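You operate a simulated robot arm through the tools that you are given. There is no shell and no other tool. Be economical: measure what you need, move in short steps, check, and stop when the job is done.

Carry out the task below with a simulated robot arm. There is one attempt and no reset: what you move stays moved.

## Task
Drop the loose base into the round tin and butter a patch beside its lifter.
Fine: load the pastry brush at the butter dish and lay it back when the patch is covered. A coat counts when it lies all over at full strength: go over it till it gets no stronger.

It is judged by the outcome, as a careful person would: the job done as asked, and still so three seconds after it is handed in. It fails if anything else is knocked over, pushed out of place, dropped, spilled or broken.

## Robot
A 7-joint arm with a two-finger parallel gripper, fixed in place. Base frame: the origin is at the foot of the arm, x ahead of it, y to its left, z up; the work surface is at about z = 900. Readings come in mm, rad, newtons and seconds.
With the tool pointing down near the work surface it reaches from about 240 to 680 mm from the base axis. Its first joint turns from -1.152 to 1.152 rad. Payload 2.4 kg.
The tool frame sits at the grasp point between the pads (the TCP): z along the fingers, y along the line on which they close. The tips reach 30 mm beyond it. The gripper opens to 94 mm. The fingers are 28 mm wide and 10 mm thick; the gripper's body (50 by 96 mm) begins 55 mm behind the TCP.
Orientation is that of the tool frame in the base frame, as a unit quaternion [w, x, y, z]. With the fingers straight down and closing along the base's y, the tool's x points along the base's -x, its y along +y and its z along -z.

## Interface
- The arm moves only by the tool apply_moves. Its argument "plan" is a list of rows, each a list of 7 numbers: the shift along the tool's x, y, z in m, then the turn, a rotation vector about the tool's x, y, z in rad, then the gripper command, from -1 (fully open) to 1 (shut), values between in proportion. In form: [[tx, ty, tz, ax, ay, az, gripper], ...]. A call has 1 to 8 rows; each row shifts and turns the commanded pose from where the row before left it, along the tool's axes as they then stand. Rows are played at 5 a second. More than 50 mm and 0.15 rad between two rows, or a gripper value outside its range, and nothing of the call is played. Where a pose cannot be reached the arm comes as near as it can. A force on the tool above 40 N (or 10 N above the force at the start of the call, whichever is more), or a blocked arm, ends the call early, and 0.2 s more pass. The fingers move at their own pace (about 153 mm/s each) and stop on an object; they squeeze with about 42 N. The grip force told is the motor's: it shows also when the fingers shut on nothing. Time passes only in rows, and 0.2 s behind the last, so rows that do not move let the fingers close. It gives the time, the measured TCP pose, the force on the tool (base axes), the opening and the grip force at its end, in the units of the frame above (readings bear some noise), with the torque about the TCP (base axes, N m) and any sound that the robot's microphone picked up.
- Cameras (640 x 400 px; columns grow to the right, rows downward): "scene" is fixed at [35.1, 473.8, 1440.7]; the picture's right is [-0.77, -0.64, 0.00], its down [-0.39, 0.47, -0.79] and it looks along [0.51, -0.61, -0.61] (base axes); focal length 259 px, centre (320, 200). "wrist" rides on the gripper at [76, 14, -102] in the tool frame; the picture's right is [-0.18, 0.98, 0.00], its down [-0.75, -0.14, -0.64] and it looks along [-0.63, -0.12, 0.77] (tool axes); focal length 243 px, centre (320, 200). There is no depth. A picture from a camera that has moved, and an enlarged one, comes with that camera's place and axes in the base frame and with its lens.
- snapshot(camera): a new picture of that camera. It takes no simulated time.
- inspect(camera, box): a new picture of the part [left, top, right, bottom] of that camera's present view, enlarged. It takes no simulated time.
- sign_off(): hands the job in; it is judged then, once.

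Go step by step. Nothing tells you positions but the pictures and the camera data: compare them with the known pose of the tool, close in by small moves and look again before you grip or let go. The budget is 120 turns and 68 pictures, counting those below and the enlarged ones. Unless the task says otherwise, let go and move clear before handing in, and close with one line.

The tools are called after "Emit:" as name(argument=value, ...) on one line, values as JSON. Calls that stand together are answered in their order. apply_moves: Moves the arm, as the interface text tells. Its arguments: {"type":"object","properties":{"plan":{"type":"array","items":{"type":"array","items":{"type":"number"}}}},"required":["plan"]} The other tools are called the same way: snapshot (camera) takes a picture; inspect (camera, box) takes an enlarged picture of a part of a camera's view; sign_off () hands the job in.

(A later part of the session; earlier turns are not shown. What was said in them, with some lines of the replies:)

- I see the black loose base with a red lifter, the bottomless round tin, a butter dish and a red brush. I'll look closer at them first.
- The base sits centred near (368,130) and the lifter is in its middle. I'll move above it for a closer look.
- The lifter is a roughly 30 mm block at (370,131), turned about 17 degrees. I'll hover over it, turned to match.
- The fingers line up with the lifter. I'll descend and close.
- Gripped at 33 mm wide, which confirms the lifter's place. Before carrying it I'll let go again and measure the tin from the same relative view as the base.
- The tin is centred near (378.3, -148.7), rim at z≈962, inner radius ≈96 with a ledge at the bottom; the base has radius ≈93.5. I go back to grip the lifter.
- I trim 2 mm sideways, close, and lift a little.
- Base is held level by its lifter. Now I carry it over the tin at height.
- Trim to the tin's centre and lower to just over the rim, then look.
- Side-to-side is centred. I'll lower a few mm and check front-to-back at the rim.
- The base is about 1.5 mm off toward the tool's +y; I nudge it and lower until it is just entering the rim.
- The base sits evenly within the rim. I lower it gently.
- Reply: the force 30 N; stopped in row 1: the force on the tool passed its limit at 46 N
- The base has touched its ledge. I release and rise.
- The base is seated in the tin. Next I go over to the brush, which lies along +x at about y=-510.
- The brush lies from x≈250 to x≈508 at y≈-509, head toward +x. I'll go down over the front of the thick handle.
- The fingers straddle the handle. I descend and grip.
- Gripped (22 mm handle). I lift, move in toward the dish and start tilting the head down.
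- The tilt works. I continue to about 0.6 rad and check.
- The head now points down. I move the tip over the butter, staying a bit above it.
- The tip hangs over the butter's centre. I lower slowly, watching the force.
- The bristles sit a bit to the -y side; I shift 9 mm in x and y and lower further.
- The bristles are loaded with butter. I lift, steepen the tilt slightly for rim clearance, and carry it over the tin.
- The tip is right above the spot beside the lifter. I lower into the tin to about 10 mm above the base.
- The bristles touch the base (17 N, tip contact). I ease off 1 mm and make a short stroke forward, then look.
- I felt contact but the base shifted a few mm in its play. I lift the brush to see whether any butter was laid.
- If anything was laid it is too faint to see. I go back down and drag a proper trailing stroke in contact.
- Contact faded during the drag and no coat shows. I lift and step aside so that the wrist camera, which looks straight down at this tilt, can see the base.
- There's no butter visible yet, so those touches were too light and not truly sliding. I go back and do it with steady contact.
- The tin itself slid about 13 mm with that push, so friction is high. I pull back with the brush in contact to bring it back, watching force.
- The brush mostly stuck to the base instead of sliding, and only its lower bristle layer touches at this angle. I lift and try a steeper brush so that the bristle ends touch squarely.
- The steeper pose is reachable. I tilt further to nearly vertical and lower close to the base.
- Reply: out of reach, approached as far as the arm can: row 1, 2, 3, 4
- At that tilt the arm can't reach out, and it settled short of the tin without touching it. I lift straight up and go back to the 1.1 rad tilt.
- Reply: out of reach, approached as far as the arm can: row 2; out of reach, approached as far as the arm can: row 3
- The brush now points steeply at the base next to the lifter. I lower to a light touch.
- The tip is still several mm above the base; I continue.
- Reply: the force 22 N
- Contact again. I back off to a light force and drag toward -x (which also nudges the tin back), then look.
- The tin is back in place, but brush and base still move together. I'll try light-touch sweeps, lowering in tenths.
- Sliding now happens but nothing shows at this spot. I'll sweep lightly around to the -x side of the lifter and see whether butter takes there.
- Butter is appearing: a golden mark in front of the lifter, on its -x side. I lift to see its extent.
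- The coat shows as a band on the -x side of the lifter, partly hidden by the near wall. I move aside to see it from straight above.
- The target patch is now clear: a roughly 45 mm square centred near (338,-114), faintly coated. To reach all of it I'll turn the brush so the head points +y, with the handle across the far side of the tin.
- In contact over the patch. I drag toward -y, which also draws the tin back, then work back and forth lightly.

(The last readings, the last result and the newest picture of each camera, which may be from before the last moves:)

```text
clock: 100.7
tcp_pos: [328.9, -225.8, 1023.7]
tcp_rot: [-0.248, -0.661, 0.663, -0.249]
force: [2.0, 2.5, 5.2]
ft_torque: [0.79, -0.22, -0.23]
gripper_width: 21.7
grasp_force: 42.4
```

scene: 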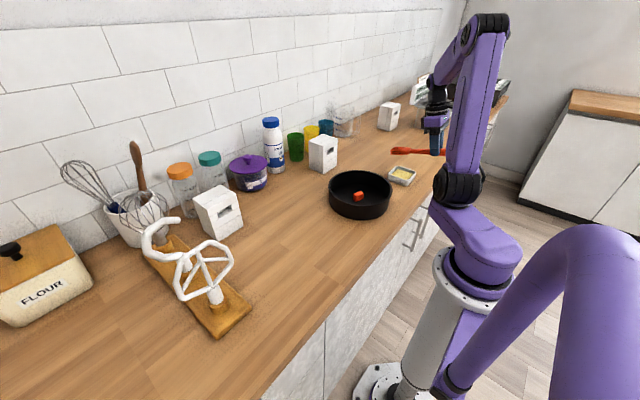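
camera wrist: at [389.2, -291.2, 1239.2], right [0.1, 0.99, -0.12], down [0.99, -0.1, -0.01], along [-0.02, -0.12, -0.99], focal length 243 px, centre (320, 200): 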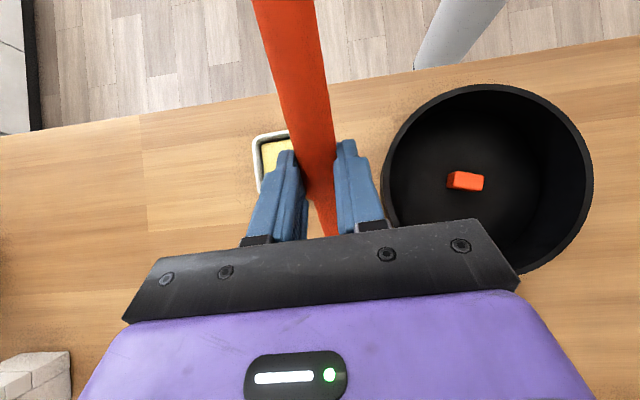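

Emit:
apply_moves(plan=[[-0.00357, 0, -0.00352, 0, 0, 0, 1], [-0.003765, 0, -0.00329, 0, 0, 0, 1], [-0.003765, 0, -0.00329, 0, 0, 0, 1], [-0.003765, 0, -0.00329, 0, 0, 0, 1], [-0.003765, 0, -0.00329, 0, 0, 0, 1]])

Emit:
apply_moves(plan=[[0.00363, -0.002, 0.00344, 0, 0, 0, 1], [0.00363, -0.002, 0.00344, 0, 0, 0, 1], [0.003765, -0.002, 0.00329, 0, 0, 0, 1], [0.003765, -0.002, 0.00329, 0, 0, 0, 1], [0.003765, 0, 0.00329, 0, 0, 0, 1]])

Emit:
apply_moves(plan=[[-0.003765, 0, -0.00329, 0, 0, 0, 1], [-0.003765, 0, -0.00329, 0, 0, 0, 1], [-0.003765, 0, -0.00329, 0, 0, 0, 1], [-0.003765, 0, -0.00329, 0, 0, 0, 1]])

```text
clock: 101.9
tcp_pos: [328.6, -201.0, 1024.8]
tcp_rot: [-0.249, -0.661, 0.663, -0.248]
force: [1.3, -2.0, 0.5]
ft_torque: [-0.07, -0.06, -0.07]
gripper_width: 21.9
grasp_force: 41.5
```

```text
clock: 103.1
tcp_pos: [336.5, -226.8, 1024.1]
tcp_rot: [-0.249, -0.661, 0.663, -0.247]
force: [-0.2, 1.9, 1.4]
ft_torque: [0.52, -0.05, -0.03]
gripper_width: 21.7
grasp_force: 42.0
```

```text
clock: 104.1
tcp_pos: [336.2, -206.6, 1023.7]
tcp_rot: [-0.249, -0.662, 0.662, -0.249]
force: [0.3, -1.0, 0.6]
ft_torque: [-0.01, -0.01, -0.02]
gripper_width: 21.9
grasp_force: 41.8
```

I lift and move aside to judge the coat from above.

Emit:
apply_moves(plan=[[0.0219, 0, -0.0251, 0, 0, 0, 1], [0.0219, 0, -0.0251, 0, 0, 0, 1], [0.0219, 0, -0.0251, 0, 0, 0, 1], [-0.02636, 0.02, -0.02303, 0, 0, 0, 1], [-0.02636, 0.02, -0.02303, 0, 0, 0, 1], [-0.02636, 0.02, -0.02303, 0, 0, 0, 1], [0, 0, 0, 0, 0, 0, 1]])

Emit:
inspect(camera="wrist", box=[80, 50, 400, 250])

```text
clock: 105.7
tcp_pos: [278.6, -100.9, 1125.7]
tcp_rot: [-0.249, -0.661, 0.663, -0.249]
force: [-0.3, 0.2, -1.3]
ft_torque: [-0.03, 0.01, -0.01]
gripper_width: 21.8
grasp_force: 41.7
```

```text
2.00 times, centred on (240, 150) of wrist
camera zoom: at [263.4, -90.5, 1254.0], right [-0.98, 0.14, -0.12], down [0.14, 0.99, -0.01], along [0.12, -0.03, -0.99], focal length 485 px, centre (480, 300)
```

zoom: 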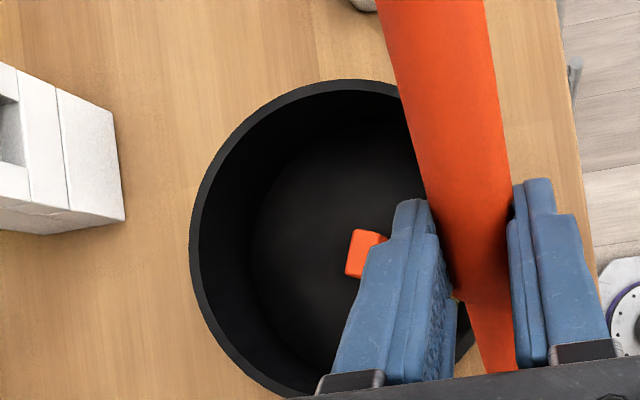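

The patch is behind a finger from here; I move to the other side for the view.

Emit:
apply_moves(plan=[[-0.00377, -0.0425, -0.0033, 0, 0, 0, 1], [-0.00377, -0.0425, -0.0033, 0, 0, 0, 1], [-0.00377, -0.0425, -0.0033, 0, 0, 0, 1], [-0.00377, -0.0425, -0.0033, 0, 0, 0, 1], [0, 0, 0, 0, 0, 0, 1]])

Emit:
inspect(camera="wrist", box=[290, 70, 530, 220])

```text
clock: 106.9
tcp_pos: [447.5, -83.0, 1125.9]
tcp_rot: [-0.25, -0.661, 0.662, -0.248]
force: [-0.8, 0.2, -0.3]
ft_torque: [-0.03, 0.03, 0.0]
gripper_width: 21.9
grasp_force: 41.6
```

```text
2.67 times, centred on (410, 145) of wrist
camera zoom: at [432.4, -71.7, 1253.9], right [-0.98, 0.14, -0.12], down [0.14, 0.99, -0.01], along [0.12, -0.03, -0.99], focal length 647 px, centre (80, 347)
```

zoom: 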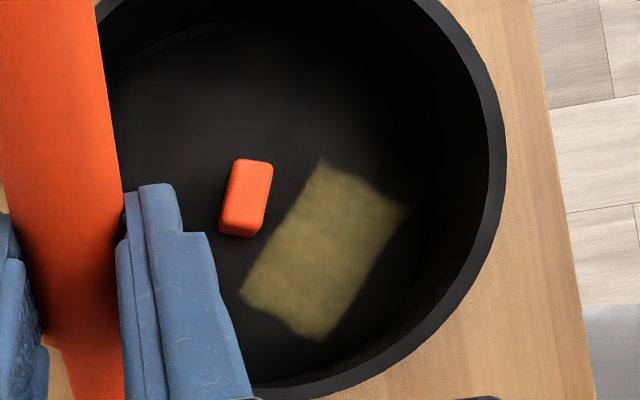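

The patch is a rectangle of about 50x80 mm beside the lifter, evenly coated but still pale. I go back for more passes.

Emit:
apply_moves(plan=[[0.0218, 0.0263, 0.0191, 0, 0, 0, 1], [0.0218, 0.0263, 0.0191, 0, 0, 0, 1], [0.0218, 0.0263, 0.0191, 0, 0, 0, 1], [0.0218, 0.0263, 0.0191, 0, 0, 0, 1], [-0.0215, 0, 0.0246, 0, 0, 0, 1], [-0.0215, 0, 0.0246, 0, 0, 0, 1], [-0.0215, 0, 0.0246, 0, 0, 0, 1], [0, 0, 0, 0, 0, 0, 1]])

Emit:
apply_moves(plan=[[-0.0013, 0, 0.0015, 0, 0, 0, 1], [0, 0, 0, 0, 0, 0, 1]])

```text
clock: 108.7
tcp_pos: [342.3, -195.7, 1024.6]
tcp_rot: [-0.248, -0.661, 0.663, -0.248]
force: [-0.1, -0.5, -1.1]
ft_torque: [-0.02, 0.0, 0.01]
gripper_width: 21.8
grasp_force: 42.1
```

```text
clock: 109.3
tcp_pos: [341.6, -195.8, 1023.4]
tcp_rot: [-0.25, -0.66, 0.663, -0.248]
force: [1.0, -1.3, 2.6]
ft_torque: [0.29, -0.04, -0.05]
gripper_width: 21.6
grasp_force: 41.6
```

Emit:
apply_moves(plan=[[0.00514, 0, 0.00475, 0, 0, 0, 1], [0.00514, 0, 0.00475, 0, 0, 0, 1], [0.00527, 0, 0.0046, 0, 0, 0, 1], [0.00527, 0, 0.0046, 0, 0, 0, 1], [-0.00527, 0, -0.0046, 0, 0, 0, 1], [-0.00527, 0, -0.0046, 0, 0, 0, 1], [-0.00527, 0, -0.0046, 0, 0, 0, 1], [-0.00527, 0, -0.0046, 0, 0, 0, 1]])

Emit:
apply_moves(plan=[[0.00514, 0.003, 0.00475, 0, 0, 0, 1], [0.00514, 0.003, 0.00475, 0, 0, 0, 1], [0.00527, 0.003, 0.0046, 0, 0, 0, 1], [0.00527, 0.003, 0.0046, 0, 0, 0, 1], [-0.00527, 0, -0.0046, 0, 0, 0, 1], [-0.00527, 0, -0.0046, 0, 0, 0, 1], [-0.00527, 0, -0.0046, 0, 0, 0, 1], [-0.00527, 0, -0.0046, 0, 0, 0, 1]])

Emit:
apply_moves(plan=[[0.00514, 0, 0.00475, 0, 0, 0, 1], [0.00514, 0, 0.00475, 0, 0, 0, 1], [0.00527, 0, 0.0046, 0, 0, 0, 1], [0.00527, 0, 0.0046, 0, 0, 0, 1], [-0.00527, -0.003, -0.0046, 0, 0, 0, 1], [-0.00527, -0.003, -0.0046, 0, 0, 0, 1], [-0.00527, -0.003, -0.0046, 0, 0, 0, 1], [-0.00527, -0.003, -0.0046, 0, 0, 0, 1]])

```text
clock: 111.1
tcp_pos: [343.1, -195.3, 1023.7]
tcp_rot: [-0.249, -0.661, 0.663, -0.249]
force: [-0.4, -1.1, 0.7]
ft_torque: [-0.01, -0.05, -0.05]
gripper_width: 21.9
grasp_force: 41.8
```

```text
clock: 112.9
tcp_pos: [328.9, -195.0, 1022.0]
tcp_rot: [-0.249, -0.66, 0.664, -0.248]
force: [0.1, -3.2, 2.5]
ft_torque: [0.12, -0.05, -0.01]
gripper_width: 22.0
grasp_force: 42.3
```

```text
clock: 114.7
tcp_pos: [341.3, -195.9, 1022.6]
tcp_rot: [-0.25, -0.661, 0.663, -0.248]
force: [0.3, -0.7, -0.4]
ft_torque: [-0.03, 0.03, 0.01]
gripper_width: 21.7
grasp_force: 42.2
```

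Emit:
apply_moves(plan=[[0.00507, 0, 0.00483, 0, 0, 0, 1], [0.00514, 0, 0.00475, 0, 0, 0, 1], [0.00527, 0, 0.0046, 0, 0, 0, 1], [0.00527, 0, 0.0046, 0, 0, 0, 1], [-0.00527, 0, -0.0046, 0, 0, 0, 1], [-0.00527, 0, -0.0046, 0, 0, 0, 1], [-0.00527, 0, -0.0046, 0, 0, 0, 1], [-0.00527, 0, -0.0046, 0, 0, 0, 1]])

Emit:
apply_moves(plan=[[0.00514, 0.003, 0.00475, 0, 0, 0, 1], [0.00514, 0.003, 0.00475, 0, 0, 0, 1], [0.00527, 0.003, 0.0046, 0, 0, 0, 1], [0.00527, 0.003, 0.0046, 0, 0, 0, 1], [-0.00527, 0, -0.0046, 0, 0, 0, 1], [-0.00527, 0, -0.0046, 0, 0, 0, 1], [-0.00527, 0, -0.0046, 0, 0, 0, 1], [-0.00527, 0, -0.0046, 0, 0, 0, 1]])

Emit:
apply_moves(plan=[[0.00514, 0, 0.00475, 0, 0, 0, 1], [0.00514, 0, 0.00475, 0, 0, 0, 1], [0.00527, 0, 0.0046, 0, 0, 0, 1], [0.00527, 0, 0.0046, 0, 0, 0, 1], [-0.00527, -0.003, -0.0046, 0, 0, 0, 1], [-0.00527, -0.003, -0.0046, 0, 0, 0, 1], [-0.00527, -0.003, -0.0046, 0, 0, 0, 1], [-0.00527, -0.003, -0.0046, 0, 0, 0, 1]])

Emit:
apply_moves(plan=[[0.00514, 0, 0.00475, 0, 0, 0, 1], [0.00514, 0, 0.00475, 0, 0, 0, 1], [0.00527, 0, 0.0046, 0, 0, 0, 1], [0.00527, 0, 0.0046, 0, 0, 0, 1]])

```text
clock: 116.5
tcp_pos: [342.1, -196.5, 1022.4]
tcp_rot: [-0.249, -0.661, 0.662, -0.249]
force: [0.3, -0.3, -0.6]
ft_torque: [-0.06, 0.03, 0.01]
gripper_width: 22.1
grasp_force: 42.3
```

```text
clock: 118.3
tcp_pos: [328.8, -196.0, 1020.6]
tcp_rot: [-0.249, -0.661, 0.663, -0.247]
force: [0.7, -1.5, 0.0]
ft_torque: [-0.04, -0.06, -0.02]
gripper_width: 22.0
grasp_force: 42.4
```

```text
clock: 120.1
tcp_pos: [343.2, -196.0, 1020.1]
tcp_rot: [-0.249, -0.661, 0.663, -0.248]
force: [-0.1, 0.6, -0.3]
ft_torque: [-0.03, -0.01, 0.02]
gripper_width: 21.8
grasp_force: 41.3
```

```text
clock: 121.1
tcp_pos: [342.1, -223.5, 1020.8]
tcp_rot: [-0.249, -0.661, 0.662, -0.248]
force: [-0.7, 1.8, -0.5]
ft_torque: [0.06, 0.12, 0.09]
gripper_width: 22.0
grasp_force: 42.2
```

Emit:
apply_moves(plan=[[0.0228, 0, -0.0261, 0, 0, 0, 1], [0.0228, 0, -0.0261, 0, 0, 0, 1], [0.0228, 0, -0.0261, 0, 0, 0, 1], [-0.02636, -0.0263, -0.02303, 0, 0, 0, 1], [-0.02636, -0.0263, -0.02303, 0, 0, 0, 1], [-0.02636, -0.0263, -0.02303, 0, 0, 0, 1], [-0.02636, -0.0263, -0.02303, 0, 0, 0, 1], [0, 0, 0, 0, 0, 0, 1]])

Emit:
inspect(camera="wrist", box=[290, 70, 530, 220])

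```text
clock: 122.9
tcp_pos: [447.4, -82.3, 1124.8]
tcp_rot: [-0.249, -0.661, 0.663, -0.249]
force: [-0.1, 0.3, -1.0]
ft_torque: [-0.01, -0.04, 0.01]
gripper_width: 21.9
grasp_force: 41.6
```

```text
2.67 times, centred on (410, 145) of wrist
camera zoom: at [432.5, -71.8, 1253.7], right [-0.98, 0.14, -0.12], down [0.14, 0.99, -0.01], along [0.12, -0.03, -0.99], focal length 647 px, centre (80, 347)
```

zoom: 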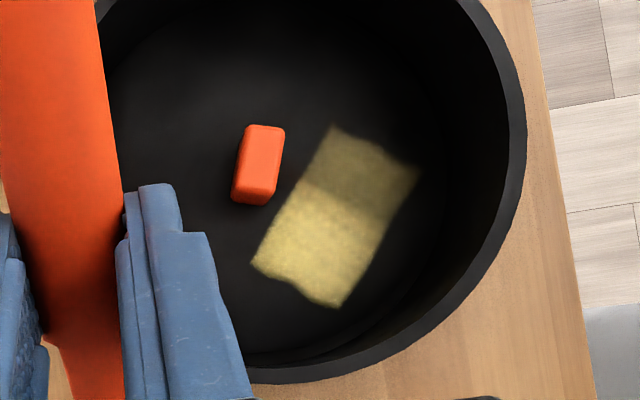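

The +y part is now strong; the -y end of the patch is still weaker. I go back to work on that end, pushing toward +y (which also returns the tin).

Emit:
apply_moves(plan=[[0.0256, 0.0259, 0.0224, 0, 0, 0, 1], [0.0256, 0.0259, 0.0224, 0, 0, 0, 1], [0.0256, 0.0259, 0.0224, 0, 0, 0, 1], [0.0256, 0.0259, 0.0224, 0, 0, 0, 1], [0.0256, 0.0259, 0.0224, 0, 0, 0, 1], [-0.0219, 0, 0.0251, 0, 0, 0, 1], [-0.0219, 0, 0.0251, 0, 0, 0, 1], [0, 0, 0, 0, 0, 0, 1]])

Emit:
apply_moves(plan=[[-0.0131, 0, 0.0151, 0, 0, 0, 1], [-0.0075, 0, 0.0086, 0, 0, 0, 1], [-0.0013, 0, 0.0015, 0, 0, 0, 1], [0, 0, 0, 0, 0, 0, 1]])

```text
clock: 124.7
tcp_pos: [317.9, -255.1, 1056.9]
tcp_rot: [-0.248, -0.662, 0.662, -0.248]
force: [-0.2, 0.0, -0.6]
ft_torque: [-0.01, 0.01, -0.04]
gripper_width: 22.0
grasp_force: 41.3
```

```text
clock: 125.7
tcp_pos: [316.7, -254.2, 1024.2]
tcp_rot: [-0.25, -0.661, 0.662, -0.249]
force: [0.3, 0.8, -0.8]
ft_torque: [-0.01, -0.04, 0.01]
gripper_width: 21.6
grasp_force: 41.7
```

Emit:
apply_moves(plan=[[-0.00066, 0, 0.00075, 0, 0, 0, 1], [-0.00066, 0, 0.00075, 0, 0, 0, 1], [0, 0, 0, 0, 0, 0, 1]])

Emit:
apply_moves(plan=[[-0.00066, 0, 0.00075, 0, 0, 0, 1], [0, 0, 0, 0, 0, 0, 1]])

Emit:
apply_moves(plan=[[-0.00066, 0, 0.00075, 0, 0, 0, 1], [0, 0, 0, 0, 0, 0, 1]])

```text
clock: 126.5
tcp_pos: [316.7, -254.0, 1020.7]
tcp_rot: [-0.247, -0.662, 0.663, -0.248]
force: [0.9, -0.2, -0.1]
ft_torque: [-0.01, 0.01, -0.02]
gripper_width: 21.7
grasp_force: 41.8
```

```text
clock: 127.1
tcp_pos: [316.4, -254.3, 1021.1]
tcp_rot: [-0.249, -0.661, 0.663, -0.248]
force: [0.9, -0.1, -0.5]
ft_torque: [0.04, 0.01, -0.01]
gripper_width: 21.9
grasp_force: 42.1
```

```text
clock: 127.7
tcp_pos: [317.3, -253.3, 1019.3]
tcp_rot: [-0.249, -0.661, 0.663, -0.248]
force: [-1.3, -2.6, 7.6]
ft_torque: [0.51, 0.11, 0.13]
gripper_width: 21.7
grasp_force: 42.0
```

Emit:
apply_moves(plan=[[-0.00364, 0, -0.00344, 0, 0, 0, 1], [-0.003765, 0, -0.00329, 0, 0, 0, 1], [-0.003765, 0, -0.00329, 0, 0, 0, 1], [-0.003765, 0, -0.00329, 0, 0, 0, 1], [-0.003765, 0, -0.00329, 0, 0, 0, 1]])

Emit:
apply_moves(plan=[[0.00363, 0, 0.00344, 0, 0, 0, 1], [0.00363, 0, 0.00344, 0, 0, 0, 1], [0.003765, 0, 0.00329, 0, 0, 0, 1], [0.003765, 0, 0.00329, 0, 0, 0, 1], [0.003765, 0, 0.00329, 0, 0, 0, 1]])

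Emit:
apply_moves(plan=[[-0.00383, 0, -0.00321, 0, 0, 0, 1], [-0.00383, 0, -0.00321, 0, 0, 0, 1], [-0.003765, 0, -0.00329, 0, 0, 0, 1], [-0.003765, 0, -0.00329, 0, 0, 0, 1], [-0.003765, 0, -0.00329, 0, 0, 0, 1]])

```text
clock: 128.9
tcp_pos: [315.6, -229.0, 1019.8]
tcp_rot: [-0.249, -0.662, 0.663, -0.247]
force: [0.2, 1.1, -0.6]
ft_torque: [-0.01, -0.01, 0.01]
gripper_width: 21.7
grasp_force: 42.2
```

```text
clock: 130.1
tcp_pos: [318.1, -256.0, 1017.6]
tcp_rot: [-0.25, -0.661, 0.662, -0.248]
force: [-0.8, 1.1, 0.5]
ft_torque: [0.05, -0.02, 0.03]
gripper_width: 21.6
grasp_force: 41.9
```

```text
clock: 131.3
tcp_pos: [317.3, -228.8, 1018.0]
tcp_rot: [-0.25, -0.661, 0.663, -0.248]
force: [-0.5, 0.8, -1.0]
ft_torque: [0.0, 0.02, -0.01]
gripper_width: 21.6
grasp_force: 42.1
```

Emit:
apply_moves(plan=[[0.0033, 0, 0.0038, 0, 0, 0, 1], [0.00363, 0, 0.00344, 0, 0, 0, 1], [0.003765, 0, 0.00329, 0, 0, 0, 1], [0.003765, 0, 0.00329, 0, 0, 0, 1], [-0.00383, -0.002, -0.00321, 0, 0, 0, 1], [-0.003765, -0.002, -0.00329, 0, 0, 0, 1], [-0.003765, -0.002, -0.00329, 0, 0, 0, 1], [-0.003765, -0.002, -0.00329, 0, 0, 0, 1]])

Emit:
apply_moves(plan=[[0.0035, 0, 0.00357, 0, 0, 0, 1], [0.00363, 0, 0.00344, 0, 0, 0, 1], [0.003765, 0, 0.00329, 0, 0, 0, 1], [0.003765, 0, 0.00329, 0, 0, 0, 1], [0.003765, 0, 0.00329, 0, 0, 0, 1], [-0.003765, 0.003, -0.00329, 0, 0, 0, 1], [-0.003765, 0.003, -0.00329, 0, 0, 0, 1], [-0.003765, 0.003, -0.00329, 0, 0, 0, 1]])

Emit:
apply_moves(plan=[[0.0035, 0, 0.00357, 0, 0, 0, 1], [0.00363, 0, 0.00344, 0, 0, 0, 1], [0.003765, 0, 0.00329, 0, 0, 0, 1], [-0.003765, 0, -0.00329, 0, 0, 0, 1], [-0.003765, 0, -0.00329, 0, 0, 0, 1], [-0.003765, 0, -0.00329, 0, 0, 0, 1], [-0.003765, 0, -0.00329, 0, 0, 0, 1], [-0.003765, 0, -0.00329, 0, 0, 0, 1]])

Emit:
inspect(camera="scene", box=[326, 155, 406, 215])

```text
clock: 133.1
tcp_pos: [323.9, -229.3, 1018.7]
tcp_rot: [-0.248, -0.662, 0.663, -0.248]
force: [0.6, 0.3, 0.2]
ft_torque: [0.0, -0.02, 0.0]
gripper_width: 21.8
grasp_force: 42.4
```

```text
clock: 134.9
tcp_pos: [318.0, -237.8, 1016.8]
tcp_rot: [-0.249, -0.66, 0.663, -0.249]
force: [2.6, -3.6, 7.8]
ft_torque: [0.47, -0.21, -0.22]
gripper_width: 22.0
grasp_force: 41.9
```

```text
clock: 136.7
tcp_pos: [315.1, -228.6, 1016.1]
tcp_rot: [-0.249, -0.661, 0.663, -0.248]
force: [-0.2, -2.3, 1.8]
ft_torque: [0.07, -0.04, 0.0]
gripper_width: 21.6
grasp_force: 42.3
```

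```text
6.67 times, centred on (366, 185) of scene
camera zoom: at [35.1, 473.7, 1440.7], right [-0.77, -0.64, 0.0], down [-0.39, 0.47, -0.79], along [0.51, -0.61, -0.61], focal length 1729 px, centre (13, 300)
```

zoom: 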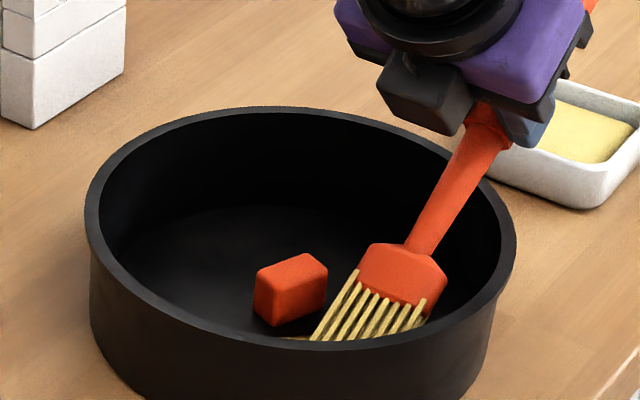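

The tin is within about 8 mm of its place. I continue rubbing: more passes on the -y end, then over the whole length.

Emit:
apply_moves(plan=[[0.0035, -0.002, 0.00357, 0, 0, 0, 1], [0.00363, -0.002, 0.00344, 0, 0, 0, 1], [0.003765, -0.002, 0.00329, 0, 0, 0, 1], [0.003765, 0, 0.00329, 0, 0, 0, 1], [-0.003765, 0, -0.00329, 0, 0, 0, 1], [-0.003765, 0, -0.00329, 0, 0, 0, 1], [-0.003765, 0, -0.00329, 0, 0, 0, 1], [-0.003765, 0, -0.00329, 0, 0, 0, 1]])

Emit:
apply_moves(plan=[[0.0035, 0.002, 0.00357, 0, 0, 0, 1], [0.00363, 0.002, 0.00344, 0, 0, 0, 1], [0.003765, 0.002, 0.00329, 0, 0, 0, 1], [0.003765, 0.002, 0.00329, 0, 0, 0, 1], [-0.003765, 0, -0.00329, 0, 0, 0, 1], [-0.003765, 0, -0.00329, 0, 0, 0, 1], [-0.003765, 0, -0.00329, 0, 0, 0, 1], [-0.003765, 0, -0.00329, 0, 0, 0, 1]])

Emit:
apply_moves(plan=[[0.0035, 0, 0.00357, 0, 0, 0, 1], [0.00363, 0, 0.00344, 0, 0, 0, 1], [0.003765, 0, 0.00329, 0, 0, 0, 1], [0.003765, 0, 0.00329, 0, 0, 0, 1], [-0.003765, -0.002, -0.00329, 0, 0, 0, 1], [-0.003765, -0.002, -0.00329, 0, 0, 0, 1], [-0.003765, -0.002, -0.00329, 0, 0, 0, 1], [-0.003765, -0.002, -0.00329, 0, 0, 0, 1]])

Emit:
apply_moves(plan=[[0.0035, 0, 0.00357, 0, 0, 0, 1], [0.00363, 0, 0.00344, 0, 0, 0, 1], [0.003765, 0, 0.00329, 0, 0, 0, 1], [0.003765, 0, 0.00329, 0, 0, 0, 1], [-0.003765, 0, -0.00329, 0, 0, 0, 1], [-0.003765, 0, -0.00329, 0, 0, 0, 1], [-0.003765, 0, -0.00329, 0, 0, 0, 1], [-0.003765, 0, -0.00329, 0, 0, 0, 1]])

```text
clock: 138.5
tcp_pos: [321.6, -228.7, 1016.2]
tcp_rot: [-0.25, -0.66, 0.664, -0.247]
force: [1.2, -0.6, -0.6]
ft_torque: [-0.02, 0.01, -0.01]
gripper_width: 22.2
grasp_force: 42.6
```

```text
clock: 140.3
tcp_pos: [315.8, -227.5, 1015.0]
tcp_rot: [-0.248, -0.661, 0.663, -0.247]
force: [0.4, -0.9, -0.4]
ft_torque: [-0.02, 0.0, 0.02]
gripper_width: 21.9
grasp_force: 42.2
```

```text
clock: 142.1
tcp_pos: [322.5, -228.7, 1015.1]
tcp_rot: [-0.248, -0.661, 0.663, -0.248]
force: [1.0, 0.3, -0.6]
ft_torque: [-0.03, -0.03, 0.02]
gripper_width: 21.7
grasp_force: 41.4
```

```text
clock: 143.9
tcp_pos: [321.5, -227.4, 1013.7]
tcp_rot: [-0.249, -0.66, 0.663, -0.249]
force: [0.3, -0.2, 0.8]
ft_torque: [0.03, 0.01, -0.02]
gripper_width: 21.8
grasp_force: 42.1
```

The brush has pivoted flatter in the grip and nears the rim behind. I raise, steepen the tool by 0.2 rad and touch down again.

Emit:
apply_moves(plan=[[0.0197, 0, -0.0226, 0, 0, 0, 1], [0, 0, 0, 0, 0.1, 0, 1], [0, 0, 0, 0, 0.1, 0, 1], [-0.0024, 0, 0.0018, 0, 0, 0, 1], [0, 0, 0, 0, 0, 0, 1]])

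Emit:
apply_moves(plan=[[-0.0008, 0, 0.0006, 0, 0, 0, 1], [-0.0008, 0, 0.0006, 0, 0, 0, 1], [0, 0, 0, 0, 0, 0, 1]])

Emit:
apply_moves(plan=[[-0.0008, 0, 0.0006, 0, 0, 0, 1], [-0.0008, 0, 0.0006, 0, 0, 0, 1], [0, 0, 0, 0, 0, 0, 1]])

Emit:
apply_moves(plan=[[-0.0008, 0, 0.0006, 0, 0, 0, 1], [-0.0008, 0, 0.0006, 0, 0, 0, 1], [0, 0, 0, 0, 0, 0, 1]])

```text
clock: 145.1
tcp_pos: [321.9, -226.5, 1041.2]
tcp_rot: [-0.313, -0.634, 0.634, -0.313]
force: [0.5, -0.2, -1.0]
ft_torque: [-0.01, 0.02, -0.03]
gripper_width: 21.9
grasp_force: 42.4
```

```text
clock: 145.9
tcp_pos: [322.6, -228.8, 1039.3]
tcp_rot: [-0.313, -0.633, 0.635, -0.313]
force: [-0.1, 0.0, -0.4]
ft_torque: [0.0, -0.01, -0.02]
gripper_width: 21.6
grasp_force: 41.9
```

```text
clock: 146.7
tcp_pos: [323.2, -228.8, 1037.4]
tcp_rot: [-0.314, -0.633, 0.635, -0.313]
force: [-0.2, -0.1, 0.2]
ft_torque: [-0.02, 0.0, 0.01]
gripper_width: 21.8
grasp_force: 42.1
```

```text
clock: 147.5
tcp_pos: [321.7, -227.5, 1035.0]
tcp_rot: [-0.314, -0.633, 0.634, -0.313]
force: [-0.8, -1.2, -0.9]
ft_torque: [0.02, 0.01, -0.05]
gripper_width: 21.6
grasp_force: 42.6
```

Emit:
apply_moves(plan=[[-0.0008, 0, 0.0006, 0, 0, 0, 1], [0, 0, 0, 0, 0, 0, 1]])

Emit:
apply_moves(plan=[[-0.0008, 0, 0.0006, 0, 0, 0, 1], [0, 0, 0, 0, 0, 0, 1]])

Emit:
apply_moves(plan=[[-0.0008, 0, 0.0006, 0, 0, 0, 1], [0, 0, 0, 0, 0, 0, 1]])

Emit:
apply_moves(plan=[[-0.0008, 0, 0.0006, 0, 0, 0, 1], [0, 0, 0, 0, 0, 0, 1]])

```text
clock: 148.1
tcp_pos: [321.6, -228.2, 1033.0]
tcp_rot: [-0.314, -0.632, 0.635, -0.314]
force: [0.0, -1.9, 9.5]
ft_torque: [0.53, -0.04, -0.01]
gripper_width: 22.1
grasp_force: 41.9
```

```text
clock: 148.7
tcp_pos: [322.1, -227.7, 1032.1]
tcp_rot: [-0.314, -0.632, 0.635, -0.313]
force: [1.4, -6.8, 14.3]
ft_torque: [0.5, -0.12, -0.04]
gripper_width: 21.8
grasp_force: 42.3
```

```text
clock: 149.3
tcp_pos: [321.9, -228.9, 1032.3]
tcp_rot: [-0.314, -0.633, 0.635, -0.313]
force: [0.7, -8.8, 17.6]
ft_torque: [0.57, -0.08, -0.11]
gripper_width: 21.8
grasp_force: 42.0
```

```text
clock: 149.9
tcp_pos: [321.7, -229.1, 1031.3]
tcp_rot: [-0.313, -0.634, 0.634, -0.313]
force: [1.0, -7.8, 16.3]
ft_torque: [0.58, -0.06, -0.11]
gripper_width: 21.7
grasp_force: 42.2
```

Emit:
apply_moves(plan=[[0.0012, 0, -0.0009, 0, 0, 0, 1], [0.00304, 0, 0.00397, 0, 0, 0, 1], [0.00304, 0, 0.00397, 0, 0, 0, 1], [0.00304, 0, 0.00397, 0, 0, 0, 1], [0.00304, 0, 0.00397, 0, 0, 0, 1]])

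Emit:
apply_moves(plan=[[-0.00312, 0, -0.00391, 0, 0, 0, 1], [-0.00304, 0, -0.00397, 0, 0, 0, 1], [-0.00304, 0, -0.00397, 0, 0, 0, 1], [-0.00304, 0, -0.00397, 0, 0, 0, 1], [-0.00304, 0, -0.00397, 0, 0, 0, 1]])

Emit:
apply_moves(plan=[[0.00288, 0, 0.00409, 0, 0, 0, 1], [0.00296, 0, 0.00403, 0, 0, 0, 1], [0.00304, 0, 0.00397, 0, 0, 0, 1], [0.00304, 0, 0.00397, 0, 0, 0, 1], [0.00304, 0, 0.00397, 0, 0, 0, 1]])

Emit:
apply_moves(plan=[[-0.00312, 0, -0.00391, 0, 0, 0, 1], [-0.00304, 0, -0.00397, 0, 0, 0, 1], [-0.00304, 0, -0.00397, 0, 0, 0, 1], [-0.00304, 0, -0.00397, 0, 0, 0, 1], [-0.00304, 0, -0.00397, 0, 0, 0, 1]])

```text
clock: 151.1
tcp_pos: [321.9, -248.2, 1032.7]
tcp_rot: [-0.313, -0.634, 0.634, -0.313]
force: [0.1, 0.3, 0.4]
ft_torque: [0.02, 0.02, 0.0]
gripper_width: 21.7
grasp_force: 42.0
```

```text
clock: 152.3
tcp_pos: [324.0, -223.5, 1032.3]
tcp_rot: [0.314, 0.634, -0.634, 0.314]
force: [-1.1, 0.4, -0.4]
ft_torque: [0.03, -0.01, 0.02]
gripper_width: 21.7
grasp_force: 41.8
```

```text
clock: 153.5
tcp_pos: [321.6, -247.8, 1031.1]
tcp_rot: [-0.314, -0.633, 0.635, -0.313]
force: [-0.3, 0.3, -1.2]
ft_torque: [0.01, -0.02, 0.01]
gripper_width: 21.5
grasp_force: 42.1
```

```text
clock: 154.7
tcp_pos: [321.4, -223.7, 1032.3]
tcp_rot: [-0.313, -0.634, 0.634, -0.314]
force: [-0.2, -0.6, 0.3]
ft_torque: [0.02, 0.02, -0.04]
gripper_width: 21.9
grasp_force: 41.8
```

Emit:
apply_moves(plan=[[0.0262, 0, -0.0201, 0, 0, 0, 1], [0.0262, 0, -0.0201, 0, 0, 0, 1], [0.0236, 0, -0.0181, 0, 0, 0, 1], [0, 0, 0, 0, -0.1, 0, 1], [0, 0, 0, 0, -0.1, 0, 1]])

Emit:
apply_moves(plan=[[-0.0265, -0.0315, -0.02316, 0, 0, 0, 1], [-0.0265, -0.0315, -0.02316, 0, 0, 0, 1], [-0.0265, -0.0315, -0.02316, 0, 0, 0, 1], [-0.0265, -0.0315, -0.02316, 0, 0, 0, 1], [0, 0, 0, 0, 0, 0, 1]])

Emit:
inspect(camera="wrist", box=[290, 70, 530, 220])

```text
clock: 155.9
tcp_pos: [321.4, -222.5, 1127.5]
tcp_rot: [-0.249, -0.661, 0.663, -0.247]
force: [-0.7, -0.6, -0.3]
ft_torque: [-0.01, 0.0, -0.05]
gripper_width: 21.7
grasp_force: 41.7
```

```text
clock: 157.1
tcp_pos: [447.8, -81.8, 1127.8]
tcp_rot: [-0.249, -0.661, 0.664, -0.248]
force: [-0.9, -0.4, 0.0]
ft_torque: [-0.01, 0.02, -0.03]
gripper_width: 21.8
grasp_force: 42.0
```

```text
2.67 times, centred on (410, 145) of wrist
camera zoom: at [432.8, -71.0, 1256.4], right [-0.98, 0.14, -0.12], down [0.14, 0.99, -0.01], along [0.12, -0.03, -0.99], focal length 647 px, centre (80, 347)
```

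zoom: 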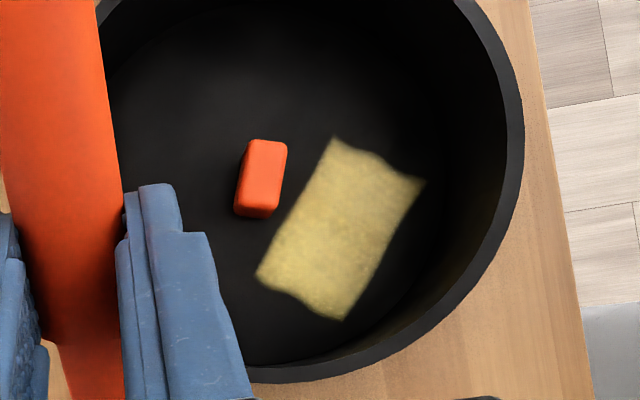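

The coat now looks even and at one strength all over. I carry the brush away to lay it back, turning it to its original direction.

Emit:
apply_moves(plan=[[0.035, 0.0136, 0.0253, 0, 0, 0, 1], [0.035, 0.0136, 0.0253, 0, 0, 0, 1], [0.035, 0.0136, 0.0253, 0, 0, 0, 1], [0.035, 0.0136, 0.0253, 0, 0, 0, 1], [0.035, 0.0136, 0.0253, 0, 0, 0, 1], [0, 0, 0, -0.0913, 0, 0.1048, 1], [0, 0, 0, -0.0913, 0, 0.1048, 1], [0, 0, 0, -0.0913, 0, 0.1048, 1]])

Emit:
apply_moves(plan=[[0, 0, 0, -0.0913, 0, 0.1048, 1], [0, 0, 0, -0.0913, 0, 0.1048, 1], [0, 0, 0, -0.0913, 0, 0.1048, 1], [0, 0, 0, -0.0913, 0, 0.1048, 1], [0, 0, 0, -0.0913, 0, 0.1048, 1], [0, 0, 0, -0.0913, 0, 0.1048, 1], [0, 0, 0, -0.0913, 0, 0.1048, 1], [0, 0, 0, -0.0913, 0, 0.1048, 1]])

Emit:
apply_moves(plan=[[0, 0, 0, 0, 0, 0, 1]])

```text
clock: 158.9
tcp_pos: [379.9, -297.7, 1147.5]
tcp_rot: [-0.295, -0.508, 0.786, -0.19]
force: [0.3, 0.1, -1.4]
ft_torque: [-0.01, -0.02, 0.02]
gripper_width: 22.0
grasp_force: 41.6
```

```text
clock: 160.7
tcp_pos: [378.7, -296.7, 1149.1]
tcp_rot: [-0.351, -0.017, 0.936, -0.007]
force: [-0.8, 0.6, -0.9]
ft_torque: [0.01, 0.0, -0.02]
gripper_width: 22.1
grasp_force: 41.8
```

```text
clock: 161.1
tcp_pos: [379.4, -296.6, 1148.1]
tcp_rot: [-0.352, -0.018, 0.936, -0.007]
force: [0.5, -0.1, -0.6]
ft_torque: [0.02, 0.03, -0.02]
gripper_width: 22.0
grasp_force: 41.7
```

Emit:
apply_moves(plan=[[0, 0, 0, 0, -0.13, 0, 1], [0, 0, 0, 0, -0.13, 0, 1], [0, 0, 0, 0, -0.13, 0, 1], [0, 0, 0, 0, -0.127, 0, 1], [0.0028, -0.0422, 0, 0, 0, 0, 1], [0.0028, -0.0422, 0, 0, 0, 0, 1], [0.0028, -0.0422, 0.021, 0, 0, 0, 1], [0.0028, -0.0422, 0.021, 0, 0, 0, 1]])

Emit:
apply_moves(plan=[[0.0028, -0.0422, 0.021, 0, 0, 0, 1], [0, 0, 0.04, 0, 0, 0, 1], [0, 0, 0, 0, 0, 0, 1]])

Emit:
inspect(camera="scene", box=[350, 110, 478, 190])

```text
clock: 162.9
tcp_pos: [365.8, -469.2, 1111.1]
tcp_rot: [-0.1, -0.02, 0.995, -0.002]
force: [0.3, 0.0, -0.4]
ft_torque: [-0.03, 0.06, 0.0]
gripper_width: 21.8
grasp_force: 41.9
```

```text
clock: 163.7
tcp_pos: [352.2, -510.0, 1051.2]
tcp_rot: [-0.099, -0.02, 0.995, -0.003]
force: [0.0, 0.9, -0.7]
ft_torque: [0.02, 0.03, -0.01]
gripper_width: 21.7
grasp_force: 41.5
```

```text
5.00 times, centred on (414, 150) of scene
camera zoom: at [35.1, 473.7, 1440.7], right [-0.77, -0.64, 0.0], down [-0.39, 0.47, -0.79], along [0.51, -0.61, -0.61], focal length 1296 px, centre (-150, 450)
```

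zoom: 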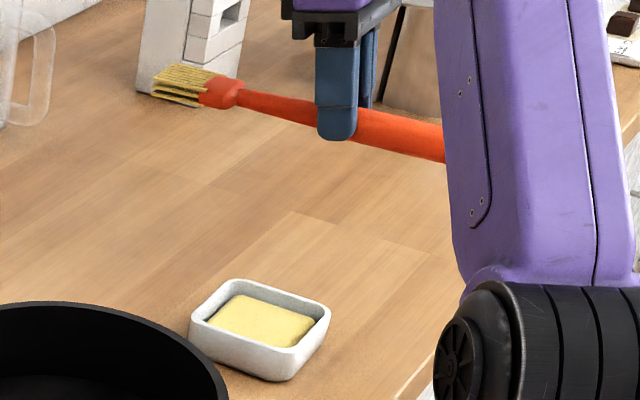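

The brush is nearly level, slightly head-down. I level it and lower to the worktop.

Emit:
apply_moves(plan=[[0, 0, 0, 0, -0.06, 0, 1], [-0.0063, 0, 0.0445, 0, 0, 0, 1], [-0.0063, 0, 0.0445, 0, 0, 0, 1], [-0.0014, 0, 0.0099, 0, 0, 0, 1], [0, 0, 0, 0, 0, 0, 1]])

Emit:
apply_moves(plan=[[-0.0004, 0, 0.003, 0, 0, 0, 1], [-0.0004, 0, 0.003, 0, 0, 0, 1], [0, 0, 0, 0, 0, 0, 1]])

```text
clock: 164.9
tcp_pos: [352.5, -508.9, 949.4]
tcp_rot: [-0.069, -0.02, 0.997, -0.001]
force: [-0.2, 0.4, -0.6]
ft_torque: [0.01, 0.02, -0.02]
gripper_width: 21.9
grasp_force: 42.2
```

```text
clock: 165.7
tcp_pos: [354.2, -509.6, 943.8]
tcp_rot: [-0.069, -0.02, 0.997, -0.002]
force: [0.2, 0.3, -0.4]
ft_torque: [0.0, 0.02, 0.0]
gripper_width: 21.8
grasp_force: 41.9
```

Emit:
apply_moves(plan=[[-0.0003, 0, 0.002, 0, 0, 0, 1], [-0.0003, 0, 0.002, 0, 0, 0, 1], [0, 0, 0, 0, 0, 0, 1]])

Emit:
apply_moves(plan=[[-0.0003, 0, 0.002, 0, 0, 0, 1], [0, 0, 0, 0, 0, 0, 1]])

Emit:
apply_moves(plan=[[-0.0003, 0, 0.002, 0, 0, 0, 1], [0, 0, 0, 0, 0, 0, 1]])

```text
clock: 166.5
tcp_pos: [353.1, -509.3, 940.1]
tcp_rot: [-0.069, -0.02, 0.997, -0.002]
force: [0.4, 0.2, -0.7]
ft_torque: [0.01, 0.02, -0.02]
gripper_width: 21.9
grasp_force: 41.2
```

```text
clock: 167.1
tcp_pos: [353.0, -508.9, 938.5]
tcp_rot: [-0.07, -0.021, 0.997, -0.003]
force: [0.0, 0.2, -0.3]
ft_torque: [0.0, 0.02, -0.02]
gripper_width: 21.6
grasp_force: 41.4
```

```text
clock: 167.7
tcp_pos: [353.5, -510.0, 936.6]
tcp_rot: [-0.071, -0.019, 0.997, -0.002]
force: [-0.2, 0.5, 3.8]
ft_torque: [0.0, 0.5, -0.1]
gripper_width: 21.8
grasp_force: 42.3
```

The butt end touches first, so I tip the head down slightly and settle it before releasing.

Emit:
apply_moves(plan=[[0, 0, 0, 0, 0.03, 0, 1], [-0.0002, 0, 0.001, 0, 0, 0, 1], [0, 0, 0, 0, 0, 0, 1]])

Emit:
apply_moves(plan=[[-0.0002, 0, 0.001, 0, 0, 0, 1], [0, 0, 0, 0, 0, 0, 1]])

```text
clock: 168.5
tcp_pos: [353.3, -509.9, 934.9]
tcp_rot: [-0.085, -0.021, 0.996, -0.003]
force: [-0.1, -0.8, -0.9]
ft_torque: [0.01, 0.03, -0.01]
gripper_width: 21.7
grasp_force: 42.2
```

```text
clock: 169.1
tcp_pos: [353.6, -510.2, 933.4]
tcp_rot: [-0.084, -0.02, 0.996, -0.003]
force: [-0.3, -0.9, 0.0]
ft_torque: [-0.03, 0.01, 0.0]
gripper_width: 21.7
grasp_force: 42.2
```

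At the original height again; I release and rise straight up.

Emit:
apply_moves(plan=[[0, 0, 0, 0, 0, 0, 0.4], [0, 0, 0, 0, 0, 0, -0.2], [0, 0, 0, 0, 0, 0, -0.2], [0.007, 0, -0.04, 0, 0, 0, -0.2], [0.007, 0, -0.04, 0, 0, 0, -0.2], [0.007, 0, -0.04, 0, 0, 0, -0.2], [0.007, 0, -0.04, 0, 0, 0, -0.5], [0, 0, 0, 0, 0, 0, -0.5]])

Emit:
snapshot(camera="scene")

```text
clock: 170.9
tcp_pos: [352.1, -511.3, 1095.9]
tcp_rot: [-0.084, -0.02, 0.996, -0.002]
force: [0.7, -0.1, -0.1]
ft_torque: [-0.01, 0.03, 0.07]
gripper_width: 70.4
grasp_force: 0.0
```

```text
0 pictures are left
```

scene: 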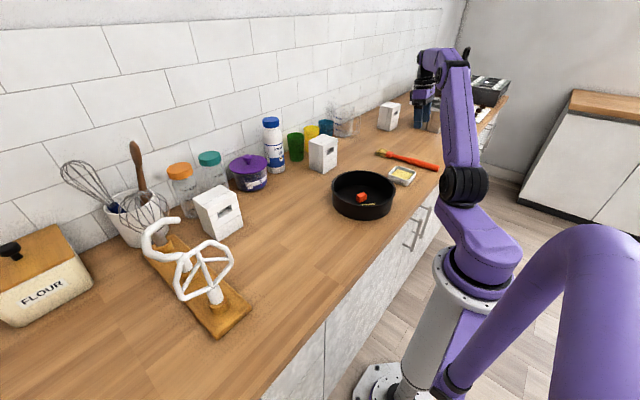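

The brush lies back where it was, the base is in the tin with its patch coated, and the arm is clear. I'm handing in.

Emit:
sign_off()

```text
The job is handed in.
```

The loose base is seated in the round tin, the patch beside its lifter is buttered to an even coat, and the brush is back in its place; the strokes left the tin roughly 8 mm from where it started.
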